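You operate a simulated robot arm through the tools that you are given. There is no shell and no other tool. Be economical: measure what you need, move in short steps, check, and stop when the job is done.

You are at the controls of a simulated robot arm. One attempt, no reset.

TASK
Take the pipe list card and put it on top of the grey check valve on the top of the cake bench.
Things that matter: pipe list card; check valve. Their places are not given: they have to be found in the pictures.

It is judged by the outcome, as a careful person would: the job done as asked, and still so three seconds after it is handed in. It fails if anything else is knocked over, pushed out of place, dropped, spilled or broken.

THE ROBOT
A 6-joint arm with a two-finger parallel gripper, fixed in place. Base frame: the origin is at the foot of the arm, x ahead of it, y to its left, z up; the work surface is at about z = 78. Units: cm, degrees, N and s.
With the tool pointing down near the work surface it reaches from about 26 to 68 cm from the base axis. Its first joint turns from -66.0 to 66.0 degrees. Payload 2.9 kg.
Tool frame: the origin (TCP) lies between the finger pads and is the grasp point; the fingertips stand 3 cm ahead of it; z points along the fingers, y is the line along which they close. The gripper opens to 11 cm. The fingers are 2 cm wide and 1 cm thick; the gripper's body (4.8 by 11.2 cm) begins 5.5 cm behind the TCP.
Orientation is told as [roll, pitch, yaw] about the base's x, y, z axes, in that order, counted from this pose: with the fingers straight down and closing along the base's y, the tool's x points along the base's -x, its y along +y and its z along -z.

THE INTERFACE
- The arm moves only by the tool arm_command. Its argument "deltas" is a list of rows, each an object (a shift or turn left out is 0, a gripper value left out holds the last) with "angular": the turn, a rotation vector about the tool's x, y, z in units of 45 degrees (1.0 is 45 degrees), a list of three; "translation": the shift along the tool's x, y, z in units of 250 mm (1.0 is 250 mm), a list of three; "grip": the finger opening in cm, from 0 to 11. In form: [{"angular": [rx, ry, rz], "translation": [tx, ty, tz], "grip": grip}, ...]. A call has 1 to 8 rows; each row is the pose to reach, as a shift and turn from the pose commanded when the call began, along the tool's axes at that moment. A call with a number of a shift or a turn outside -1 to 1 is refused whole. Each row takes 0.2 s and may step no farther than 5 cm and 8.6 degrees from the row before; otherwise, or with a gripper value out of range, the whole call is refused. Where a pose cannot be reached the arm comes as near as it can. A force on the tool above 40 N (or 10 N above the force at the start of the call, whichever is more), or a blocked arm, ends the call early, and 0.2 s more pass. The fingers move at their own pace (about 10.8 cm/s each) and stop on an object; they squeeze with about 44 N. The grip force told is the motor's: it shows also when the fingers shut on nothing. Time passes only in rows, and 0.2 s behind the last, so rows that repeat a pose let the fingers close. It gives the time, the measured TCP pose, the force on the tool (base axes), the opening and the grip force at its end, in the units of the frame above (readings bear some noise), and new pictures: "pictures" is both (left out), scene, wrist or none.
- Cameras (640 x 400 px; columns grow to the right, rows downward): "scene" is fixed at [7.8, 42.6, 140.83]; the picture's right is [-0.79, -0.62, 0.00], its down [-0.21, 0.26, -0.94] and it looks along [0.58, -0.74, -0.33] (base axes); focal length 344 px, centre (320, 200). "wrist" rides on the gripper at [-3.6, 0, -5.7] in the tool frame; the picture's right is [0.00, -1.00, 0.00], its down [0.97, 0.00, -0.24] and it looks along [0.24, 0.00, 0.97] (tool axes); focal length 218 px, centre (320, 200).
- measure_at(camera, pixels): for up to 12 pixels [column, row] of the newest picture of that camera ("zoom" is the newest enlarged one), the place [x, y, z] in the base frame of the surface seen there, good to about 0.2 cm. The clock stands still meanwhile.
- enlarge(camera, box): a new picture of the part [left, top, right, bottom] of that camera's present view, enlarged. The clock stands still meanwhile.
- close_job(): hands the job in; it is judged then, once.

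Work in short steps. Measure before you move; look again where a grasp or a placing could have gone wrong, and mend it. You have 60 turns and 120 pictures in all, those below and enlarged ones among them. Open the gripper and draw the arm clear of the work before you hand the job in, unless the task says otherwise; then end with one line.

The tools are called as name(argument=value, ...) on one line, values as JSON. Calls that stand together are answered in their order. arm_command: Moves the arm, as the interface text tells. Its arguments: {"type":"object","properties":{"deltas":{"type":"array","items":{"type":"object","properties":{"angular":{"type":"array","items":{"type":"number"}},"translation":{"type":"array","items":{"type":"number"}},"grip":{"type":"number"}}}},"pictures":{"type":"string","enum":["both","scene","wrist","none"]}},"required":["deltas"]} The other tools are called the same way: measure_at (camera, pixels) gives the place of the surface under pixels of a picture; enlarge (camera, box) takes an enlarged picture of a part of a camera's view; close_job () hands the job in.

At the start:

```text
time: 0.0
ee_pos: [32.54, -19.66, 123.88]
ee_rot: [0.0, -0.1, 0.0]
force: [-0.5, -0.8, -0.5]
opening: 11.01
grasp_force: 0.1
```

scene: 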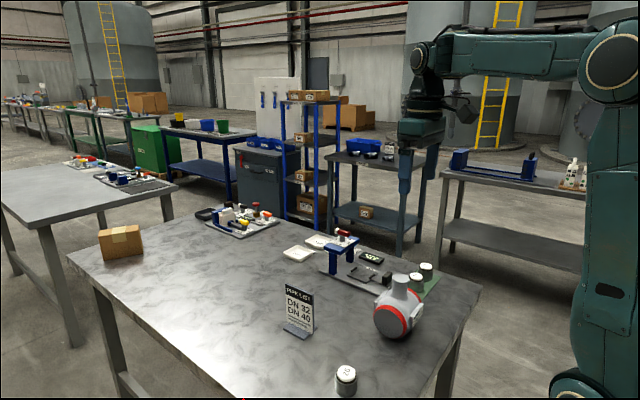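
wrist: 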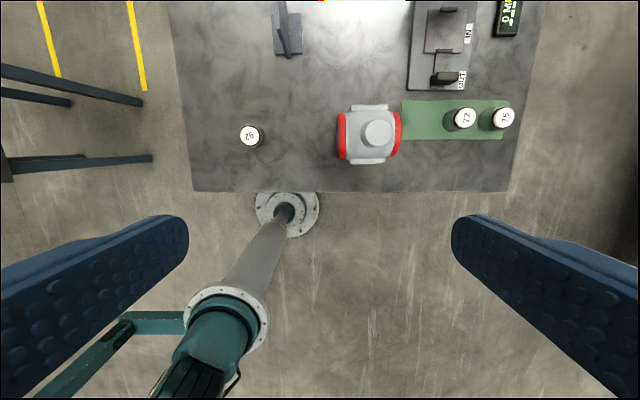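

The pipe list card stands at scene (300,305), and the grey valve with red rings is at (395,312). I'll enlarge that area and measure both.

enlarge(camera="scene", box=[260, 240, 460, 365])

enlarge(camera="wrist", box=[220, 0, 540, 200])

measure_at(camera="scene", pixels=[[287, 287], [312, 294], [286, 320], [312, 330], [299, 310], [284, 328], [305, 338], [395, 278], [396, 290], [397, 310], [375, 320], [345, 385]])

measure_at(camera="wrist", pixels=[[376, 133], [355, 133], [342, 133], [397, 133], [370, 108], [370, 160], [282, 3], [288, 50], [276, 50], [300, 50], [300, 15], [284, 30]])

```text
3.20 times, centred on (360, 302) of scene
```

zoom: 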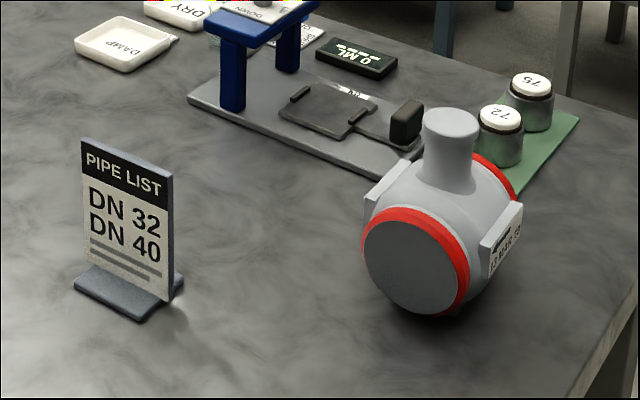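

```text
2.00 times, centred on (380, 100) of wrist
```

zoom: 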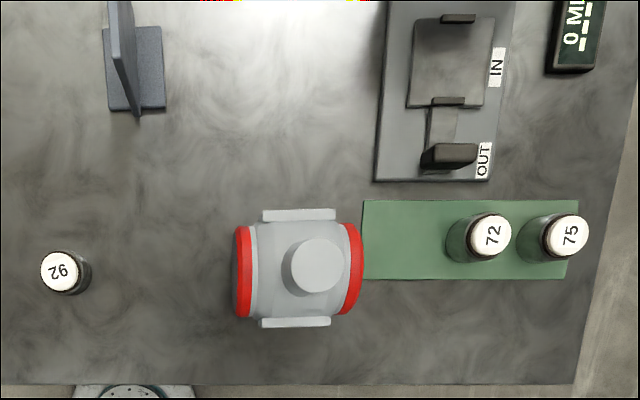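

```text
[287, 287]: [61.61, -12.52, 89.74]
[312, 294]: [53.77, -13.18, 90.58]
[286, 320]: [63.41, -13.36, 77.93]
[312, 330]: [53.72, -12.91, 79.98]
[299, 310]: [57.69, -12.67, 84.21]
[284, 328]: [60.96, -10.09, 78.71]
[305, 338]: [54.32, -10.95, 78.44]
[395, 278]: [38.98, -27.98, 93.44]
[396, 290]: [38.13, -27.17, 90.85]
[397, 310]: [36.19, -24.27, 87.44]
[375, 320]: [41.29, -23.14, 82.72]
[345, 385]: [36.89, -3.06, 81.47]
```

```text
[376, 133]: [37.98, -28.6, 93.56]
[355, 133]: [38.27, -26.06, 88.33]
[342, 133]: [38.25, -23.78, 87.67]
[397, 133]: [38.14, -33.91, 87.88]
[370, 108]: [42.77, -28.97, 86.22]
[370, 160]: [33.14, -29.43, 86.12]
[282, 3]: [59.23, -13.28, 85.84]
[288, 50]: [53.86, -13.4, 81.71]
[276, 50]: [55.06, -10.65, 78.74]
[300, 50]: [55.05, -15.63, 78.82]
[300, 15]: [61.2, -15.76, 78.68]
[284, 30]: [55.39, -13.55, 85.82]
```

I need the card's exact yaw, top height and foot extents, plus how flat the valve neck's top is. I'll measure those on closer views.

enlarge(camera="scene", box=[276, 275, 324, 345])

measure_at(camera="scene", pixels=[[286.5, 285.5], [312, 293], [299, 288.5], [288, 300], [310, 305], [289, 318], [308, 325]])

measure_at(camera="wrist", pixels=[[376, 121], [376, 145], [363, 133], [389, 133], [368, 126], [384, 140], [275, 16], [275, 53], [301, 52], [301, 14], [288, 55]])

```text
5.71 times, centred on (300, 310) of scene
```

zoom: 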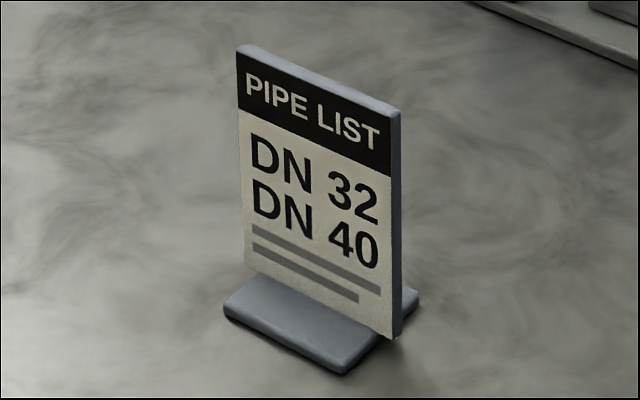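

```text
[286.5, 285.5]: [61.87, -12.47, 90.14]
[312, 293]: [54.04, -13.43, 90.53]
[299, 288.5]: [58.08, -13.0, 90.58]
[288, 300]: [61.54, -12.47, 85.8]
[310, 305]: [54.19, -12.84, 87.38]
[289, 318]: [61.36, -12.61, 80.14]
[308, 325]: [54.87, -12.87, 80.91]
```

```text
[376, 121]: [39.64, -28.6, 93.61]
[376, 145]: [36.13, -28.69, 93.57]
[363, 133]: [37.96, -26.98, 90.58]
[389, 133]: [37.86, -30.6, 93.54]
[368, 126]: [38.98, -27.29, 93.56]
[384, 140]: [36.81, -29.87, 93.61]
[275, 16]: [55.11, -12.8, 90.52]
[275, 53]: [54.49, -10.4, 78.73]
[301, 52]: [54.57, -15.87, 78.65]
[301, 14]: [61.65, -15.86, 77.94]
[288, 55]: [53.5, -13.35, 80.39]
```

The card lies along x, centred near (57.9, -13.1), with its top at z≈90.5 and a yaw of about 3°. The valve neck's top is flat, centred at (37.95, -28.7, 93.6). I'll move to above the card.

arm_command(deltas=[{"translation": [-0.16, 0.05, 0.06], "grip": 6}, {"translation": [-0.32, 0.1, 0.12], "angular": [0, 0, -0.067]}, {"translation": [-0.48, 0.14, 0.2], "angular": [0, 0, -0.067]}, {"translation": [-0.64, 0.18, 0.3], "angular": [0, 0, -0.067]}, {"translation": [-0.8, 0.22, 0.42], "angular": [0, 0, -0.067]}, {"translation": [-0.9, 0.25, 0.55], "angular": [0, 0, -0.067]}, {"translation": [-1.0, 0.262, 0.68], "angular": [0, 0, -0.067]}, {"translation": [-1.0, 0.262, 0.8], "angular": [0, 0, -0.067]}])

```text
refused: row 5 steps farther than a row can; nothing moved
```

The path was refused because one row stepped too far, so I'll use smaller steps.

arm_command(deltas=[{"translation": [-0.16, 0.05, 0.06], "grip": 6}, {"translation": [-0.32, 0.1, 0.12], "angular": [0, 0, -0.067]}, {"translation": [-0.48, 0.14, 0.2], "angular": [0, 0, -0.067]}, {"translation": [-0.64, 0.18, 0.3], "angular": [0, 0, -0.067]}, {"translation": [-0.78, 0.22, 0.41], "angular": [0, 0, -0.067]}, {"translation": [-0.9, 0.25, 0.53], "angular": [0, 0, -0.067]}, {"translation": [-1.0, 0.262, 0.65], "angular": [0, 0, -0.067]}, {"translation": [-1.0, 0.262, 0.78], "angular": [0, 0, -0.067]}])

```text
time: 1.8
ee_pos: [57.48, -13.05, 104.52]
ee_rot: [-0.1, 0.0, 3.1]
force: [0.6, -1.0, 0.2]
opening: 5.99
grasp_force: 0.1
```

scene: 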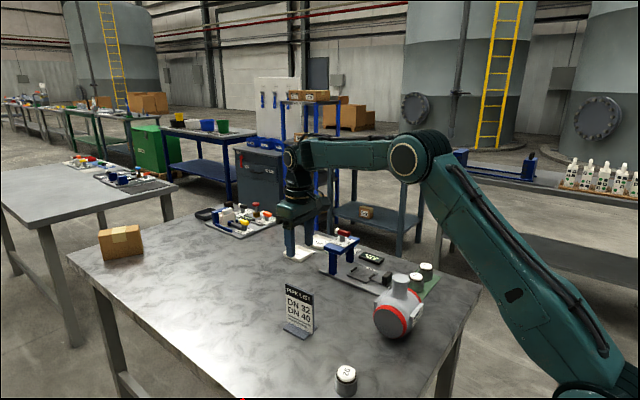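
wrist: 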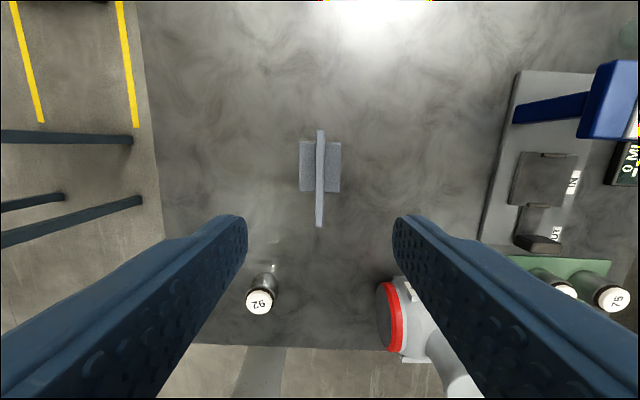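

The card is centred and aligned in the wrist view, running from (320,130) to (319,227). I'll measure its ends, its foot and the blue bridge before going down.

measure_at(camera="wrist", pixels=[[320, 134], [319.5, 222], [320, 180], [302, 144], [302, 190], [338, 144], [338, 190], [585, 100], [550, 108]])

```text
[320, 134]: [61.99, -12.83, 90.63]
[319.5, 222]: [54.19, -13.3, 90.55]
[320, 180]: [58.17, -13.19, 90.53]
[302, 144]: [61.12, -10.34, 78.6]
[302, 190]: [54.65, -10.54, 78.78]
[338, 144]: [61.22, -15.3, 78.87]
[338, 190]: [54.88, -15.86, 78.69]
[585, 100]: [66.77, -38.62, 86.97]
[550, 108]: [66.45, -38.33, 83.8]
```

The card's centre is (58.05, -13.1) and the bridge is far away. I'll descend to z≈88 and then close.

arm_command(deltas=[{"translation": [-0.022, -0.003, 0.18]}, {"translation": [-0.022, -0.003, 0.34]}, {"translation": [-0.022, -0.003, 0.48]}, {"translation": [-0.022, -0.003, 0.58]}, {"translation": [-0.022, -0.003, 0.66]}, {"translation": [-0.022, -0.003, 0.66]}])

arm_command(deltas=[{"grip": 3}, {"grip": 1.6}, {"grip": 0.6}, {"grip": 0.3}, {"grip": 0.3}])

```text
time: 3.2
ee_pos: [57.94, -13.14, 88.05]
ee_rot: [0.0, 0.0, 3.1]
force: [-0.9, -0.4, -1.1]
opening: 5.99
grasp_force: 0.0
```

scene: 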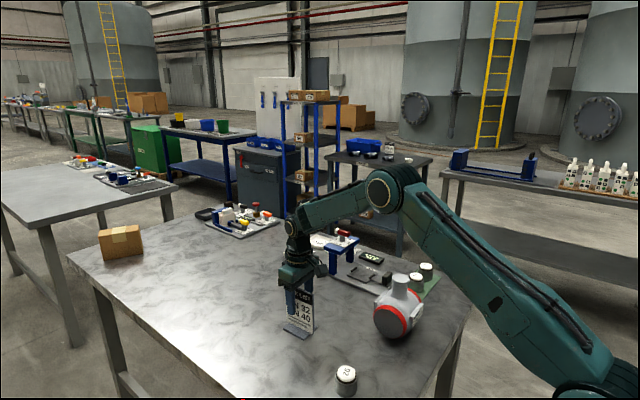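
wrist: 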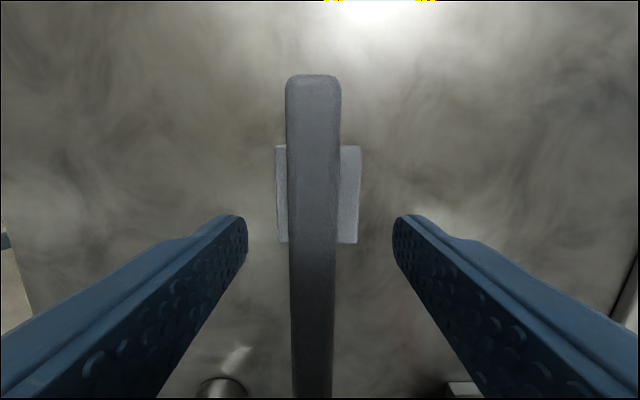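

```text
time: 4.4
ee_pos: [57.94, -13.05, 88.04]
ee_rot: [-0.1, 0.0, 3.1]
force: [-0.2, -0.2, 0.7]
opening: 0.73
grasp_force: 44.1
```

scene: 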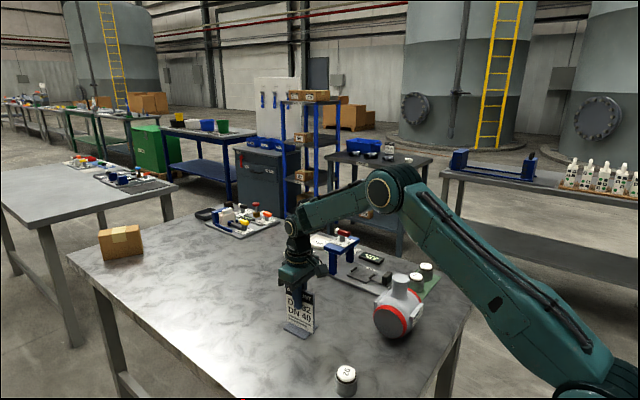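
wrist: 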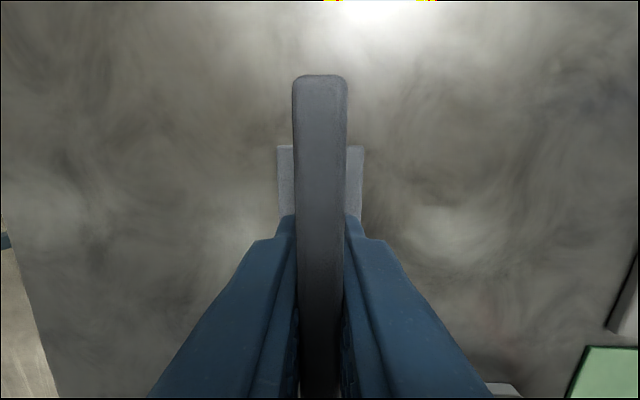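

The card is gripped, with an opening of 0.73 and 44 N. I'll lift it straight up 19 cm.

arm_command(deltas=[{"translation": [0, 0, -0.08]}, {"translation": [0, 0, -0.2]}, {"translation": [0, 0, -0.34]}, {"translation": [0, 0, -0.48]}, {"translation": [0, 0, -0.6]}, {"translation": [0, 0, -0.7]}, {"translation": [0, 0, -0.76]}, {"translation": [0, 0, -0.76]}])

```text
time: 6.2
ee_pos: [58.0, -13.13, 107.01]
ee_rot: [0.0, 0.0, 3.0]
force: [-0.2, 0.0, -1.0]
opening: 0.76
grasp_force: 43.4
```

scene: 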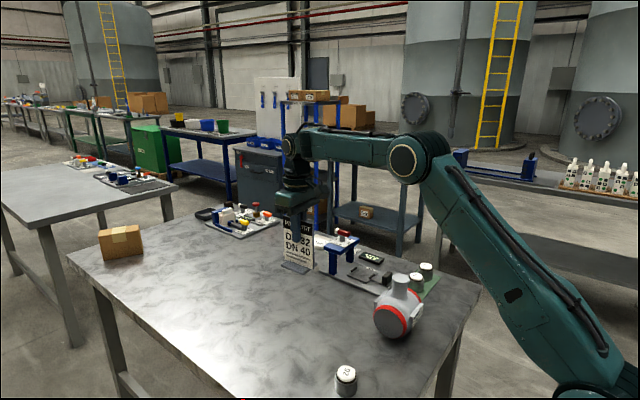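
wrist: 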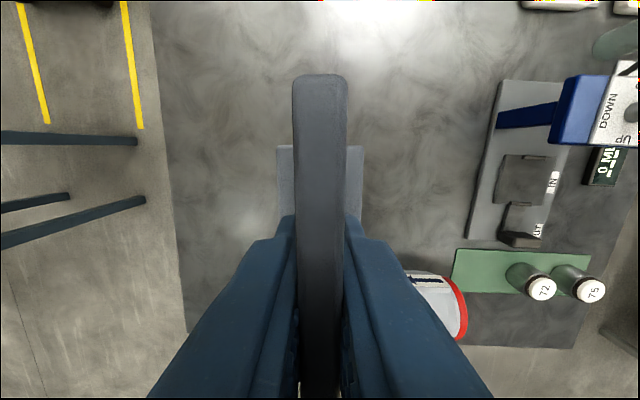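

The lift is clean. The foot's bottom is now at z≈97, above the neck top at 93.6. I'll move horizontally to above the neck at (37.95, -28.7).

arm_command(deltas=[{"translation": [0.1, -0.0696, 0]}, {"translation": [0.25, -0.174, 0]}, {"translation": [0.4, -0.2784, 0]}, {"translation": [0.55, -0.3828, 0]}, {"translation": [0.6831, -0.4756, 0]}, {"translation": [0.78, -0.543, 0]}, {"translation": [0.833, -0.58, 0]}, {"translation": [0.833, -0.58, 0]}])

enlarge(camera="scene", box=[340, 210, 460, 345])

```text
time: 8.0
ee_pos: [37.87, -28.98, 106.94]
ee_rot: [-0.1, -0.1, 3.1]
force: [0.0, -0.8, -0.7]
opening: 0.72
grasp_force: 44.1
```

scene: 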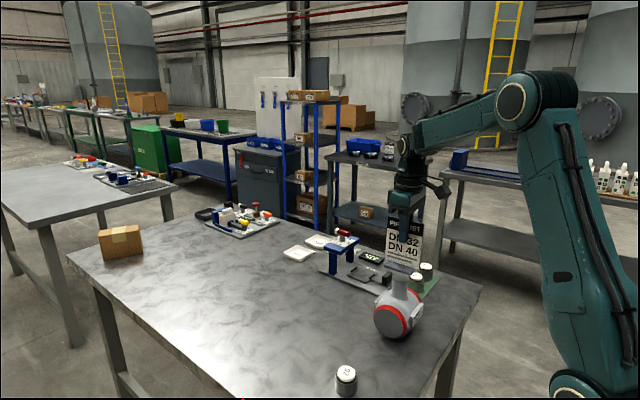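
wrist: 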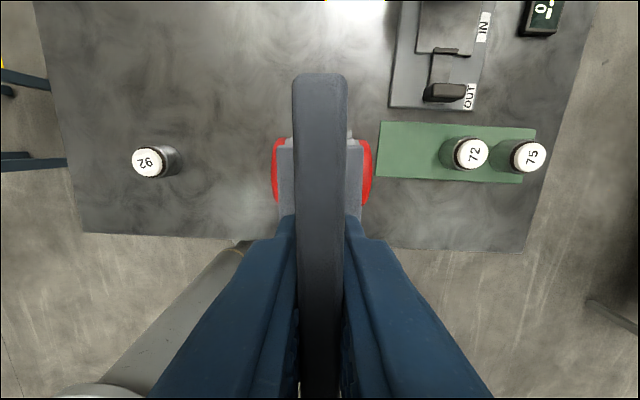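

```text
2.96 times, centred on (400, 278) of scene
```

zoom: 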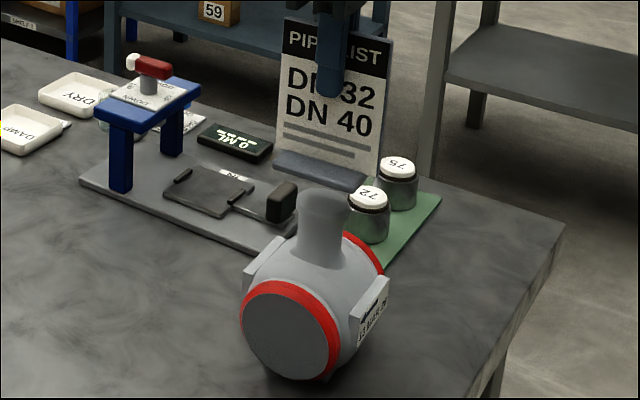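

The measured TCP is at (37.87, -28.98). I'll re-check the neck's top edges and the foot's lower edge in the zoom before lowering.

measure_at(camera="zoom", pixels=[[304, 195], [346, 198], [325, 203], [325, 192], [278, 155], [357, 184], [276, 165], [357, 190], [318, 175], [283, 140], [375, 165]])

enlarge(camera="scene", box=[375, 245, 435, 295])

```text
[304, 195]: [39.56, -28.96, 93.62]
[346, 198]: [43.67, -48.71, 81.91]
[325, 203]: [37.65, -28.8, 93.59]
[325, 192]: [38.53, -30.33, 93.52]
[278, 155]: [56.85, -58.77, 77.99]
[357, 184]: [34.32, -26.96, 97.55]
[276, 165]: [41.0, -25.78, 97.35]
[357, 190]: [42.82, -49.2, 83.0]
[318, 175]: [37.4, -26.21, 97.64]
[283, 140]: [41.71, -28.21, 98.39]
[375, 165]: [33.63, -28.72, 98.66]
```

```text
8.00 times, centred on (405, 270) of scene
```

zoom: 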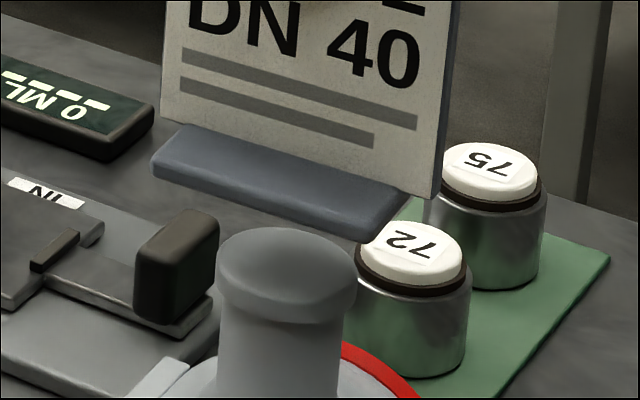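

The neck top shows clearly here as an ellipse, about columns 217–357 and rows 227–300. I'll measure around it for the centre.

measure_at(camera="zoom", pixels=[[222, 260], [350, 272], [285, 230], [285, 300], [285, 265], [240, 285], [335, 290], [330, 242], [160, 155], [395, 205], [155, 175], [360, 238]])

```text
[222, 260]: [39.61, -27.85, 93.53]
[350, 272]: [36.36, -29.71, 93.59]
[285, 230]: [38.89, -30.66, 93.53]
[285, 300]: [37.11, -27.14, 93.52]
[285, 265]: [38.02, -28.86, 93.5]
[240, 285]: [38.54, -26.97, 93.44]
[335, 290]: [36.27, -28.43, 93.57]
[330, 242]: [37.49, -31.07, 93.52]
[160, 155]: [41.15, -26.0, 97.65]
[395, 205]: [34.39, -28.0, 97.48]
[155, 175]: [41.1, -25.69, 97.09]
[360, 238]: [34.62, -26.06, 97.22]
```

The neck centre is (38.0, -28.95), so the card is within 0.15 cm of it. I'll lower by 2.8 cm, then creep down in small steps to contact.

arm_command(deltas=[{"translation": [-0.005, 0, 0.05]}, {"translation": [-0.005, 0, 0.09]}, {"translation": [-0.005, 0, 0.112]}, {"translation": [-0.005, 0, 0.12]}, {"translation": [-0.005, 0, 0.12]}], pictures="scene")

enlarge(camera="scene", box=[365, 235, 435, 295])

```text
time: 9.2
ee_pos: [38.14, -28.78, 103.89]
ee_rot: [0.0, 0.0, 3.1]
force: [0.0, -0.1, -0.3]
opening: 0.71
grasp_force: 43.7
```

scene: 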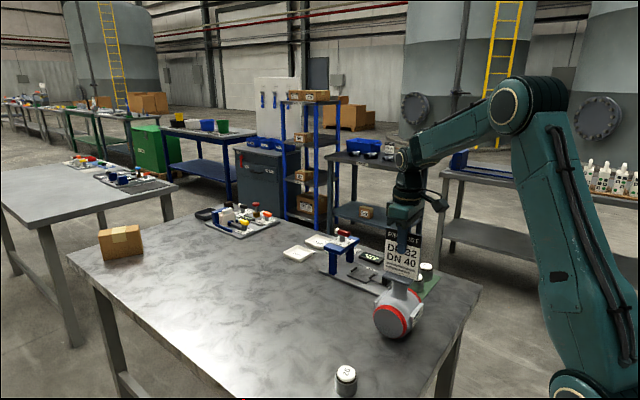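

```text
6.67 times, centred on (400, 265) of scene
```

zoom: 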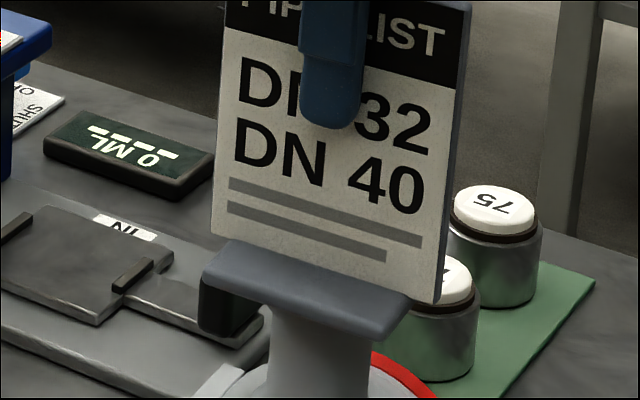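

The foot hovers just above the neck with no contact force yet. I'll creep down 0.3 cm and watch the force.

arm_command(deltas=[{"translation": [0, -0.004, 0.002]}, {"translation": [0, -0.004, 0.004]}, {"translation": [0, -0.004, 0.006]}, {"translation": [0, -0.004, 0.008]}], pictures="none")

```text
time: 10.2
ee_pos: [38.01, -28.84, 103.72]
ee_rot: [0.0, 0.0, 3.0]
force: [1.3, -0.6, -0.3]
opening: 0.72
grasp_force: 44.0
```

There's still no contact force, so I'll continue creeping down.

arm_command(deltas=[{"translation": [0, 0, 0.002]}, {"translation": [0, 0, 0.004]}], pictures="none")

```text
time: 10.8
ee_pos: [38.2, -28.8, 103.72]
ee_rot: [0.0, 0.1, 2.9]
force: [-0.1, -0.6, -1.8]
opening: 0.76
grasp_force: 43.8
```

The force reading is within noise, so I'll go on in single 0.05 cm steps.

arm_command(deltas=[{"translation": [0, 0, 0.002]}], pictures="none")

arm_command(deltas=[{"translation": [0, 0, 0.002]}], pictures="none")

enlarge(camera="scene", box=[365, 235, 435, 295])

```text
time: 11.2
ee_pos: [38.09, -28.9, 103.62]
ee_rot: [0.0, 0.0, 3.0]
force: [-0.2, -0.2, 2.2]
opening: 0.74
grasp_force: 43.7
```

```text
time: 11.6
ee_pos: [38.07, -28.88, 103.62]
ee_rot: [0.1, 0.0, 3.0]
force: [-1.3, 0.5, 6.2]
opening: 0.73
grasp_force: 44.0
```

```text
6.67 times, centred on (400, 265) of scene
```

zoom: 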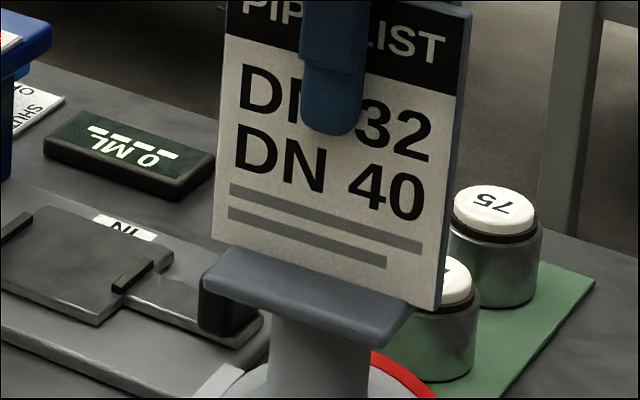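

Contact is made at 6.2 N and the foot sits centred on the neck. I'll open slowly.

arm_command(deltas=[{"grip": 0.9}, {"grip": 1.2}, {"grip": 2}, {"grip": 3}, {"grip": 4}, {"grip": 5}, {"grip": 5}])

enlarge(camera="scene", box=[365, 215, 445, 345])

```text
time: 13.2
ee_pos: [38.03, -28.83, 103.57]
ee_rot: [0.0, 0.1, 2.9]
force: [-0.6, 0.2, -0.3]
opening: 5.02
grasp_force: 0.0
```

scene: 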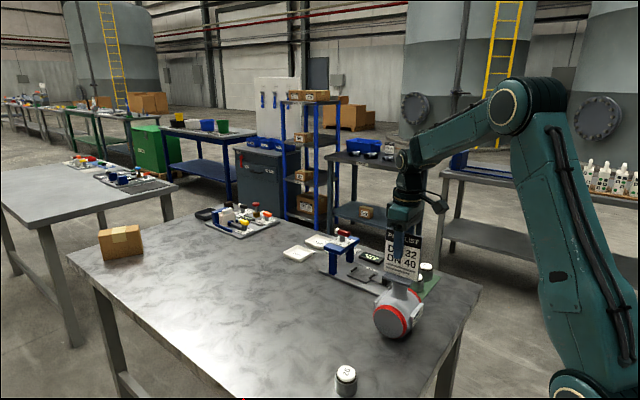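
wrist: 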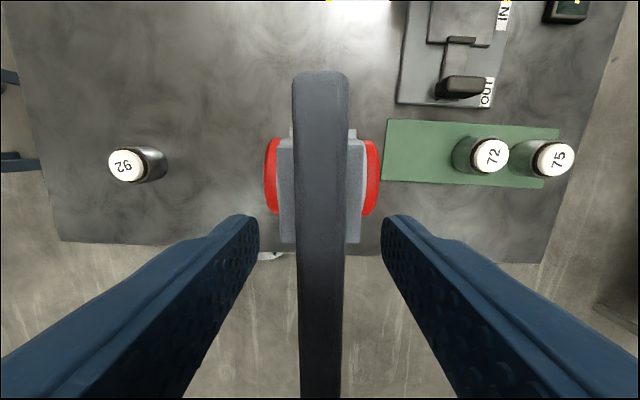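

```text
3.08 times, centred on (405, 280) of scene
```

zoom: 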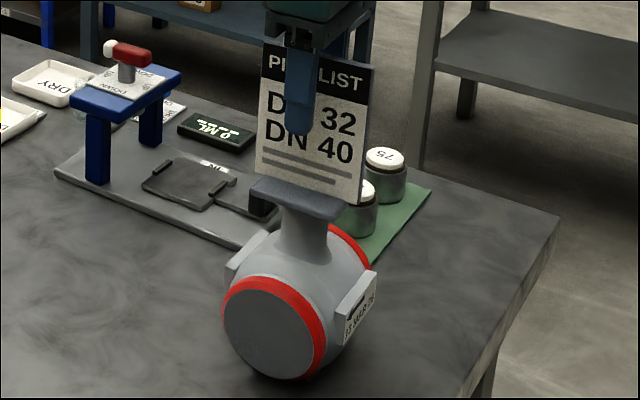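

The card stands free on the neck with the fingers clear on both sides. I'll withdraw straight up.

arm_command(deltas=[{"translation": [0, 0, -0.06]}, {"translation": [0, 0, -0.16]}, {"translation": [0, 0, -0.3]}, {"translation": [0, 0, -0.45]}, {"translation": [0, 0, -0.6]}, {"translation": [0, 0, -0.7]}, {"translation": [0, 0, -0.7]}, {"translation": [0, 0, -0.7]}])

enlarge(camera="scene", box=[365, 215, 445, 345])

```text
time: 15.0
ee_pos: [38.1, -28.85, 121.01]
ee_rot: [0.0, 0.0, 2.9]
force: [0.0, 0.1, 0.2]
opening: 5.02
grasp_force: 0.2
```

scene: 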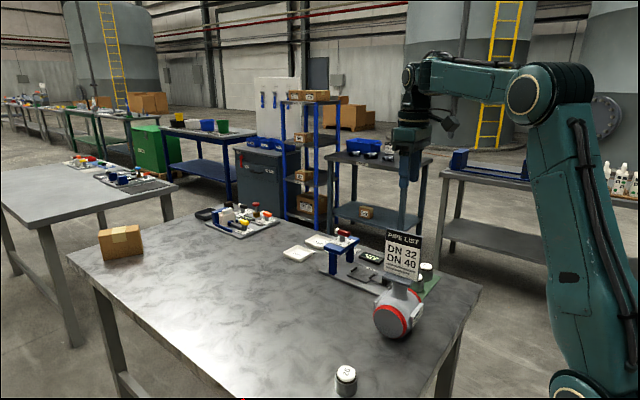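
wrist: 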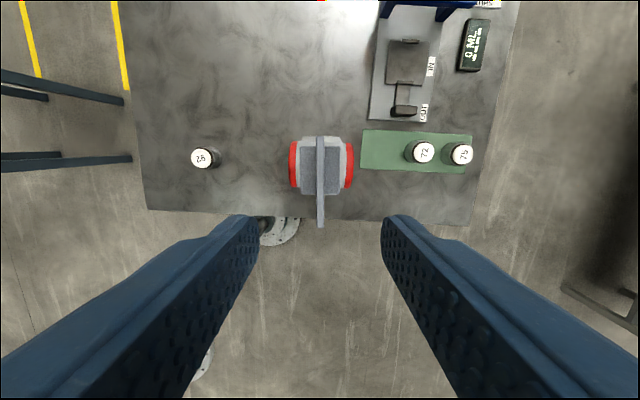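

```text
3.08 times, centred on (405, 280) of scene
```

zoom: 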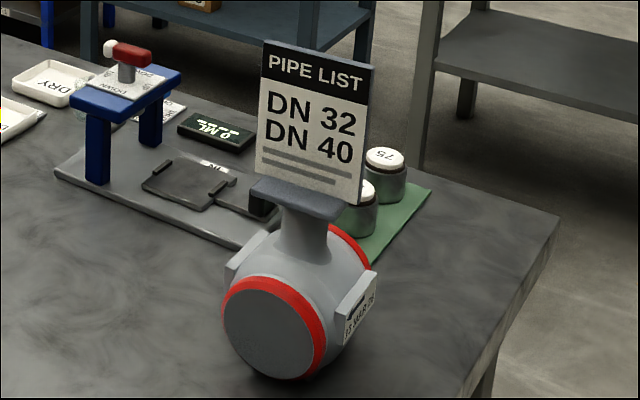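

The card stands steady and upright on the valve, nothing else has moved, and the open gripper is well above it. I'm handing the job in.

close_job()

```text
The job is handed in.
```

The pipe list card is standing upright on top of the grey check valve; the gripper is open and clear, nothing else was disturbed, and the job is handed in.
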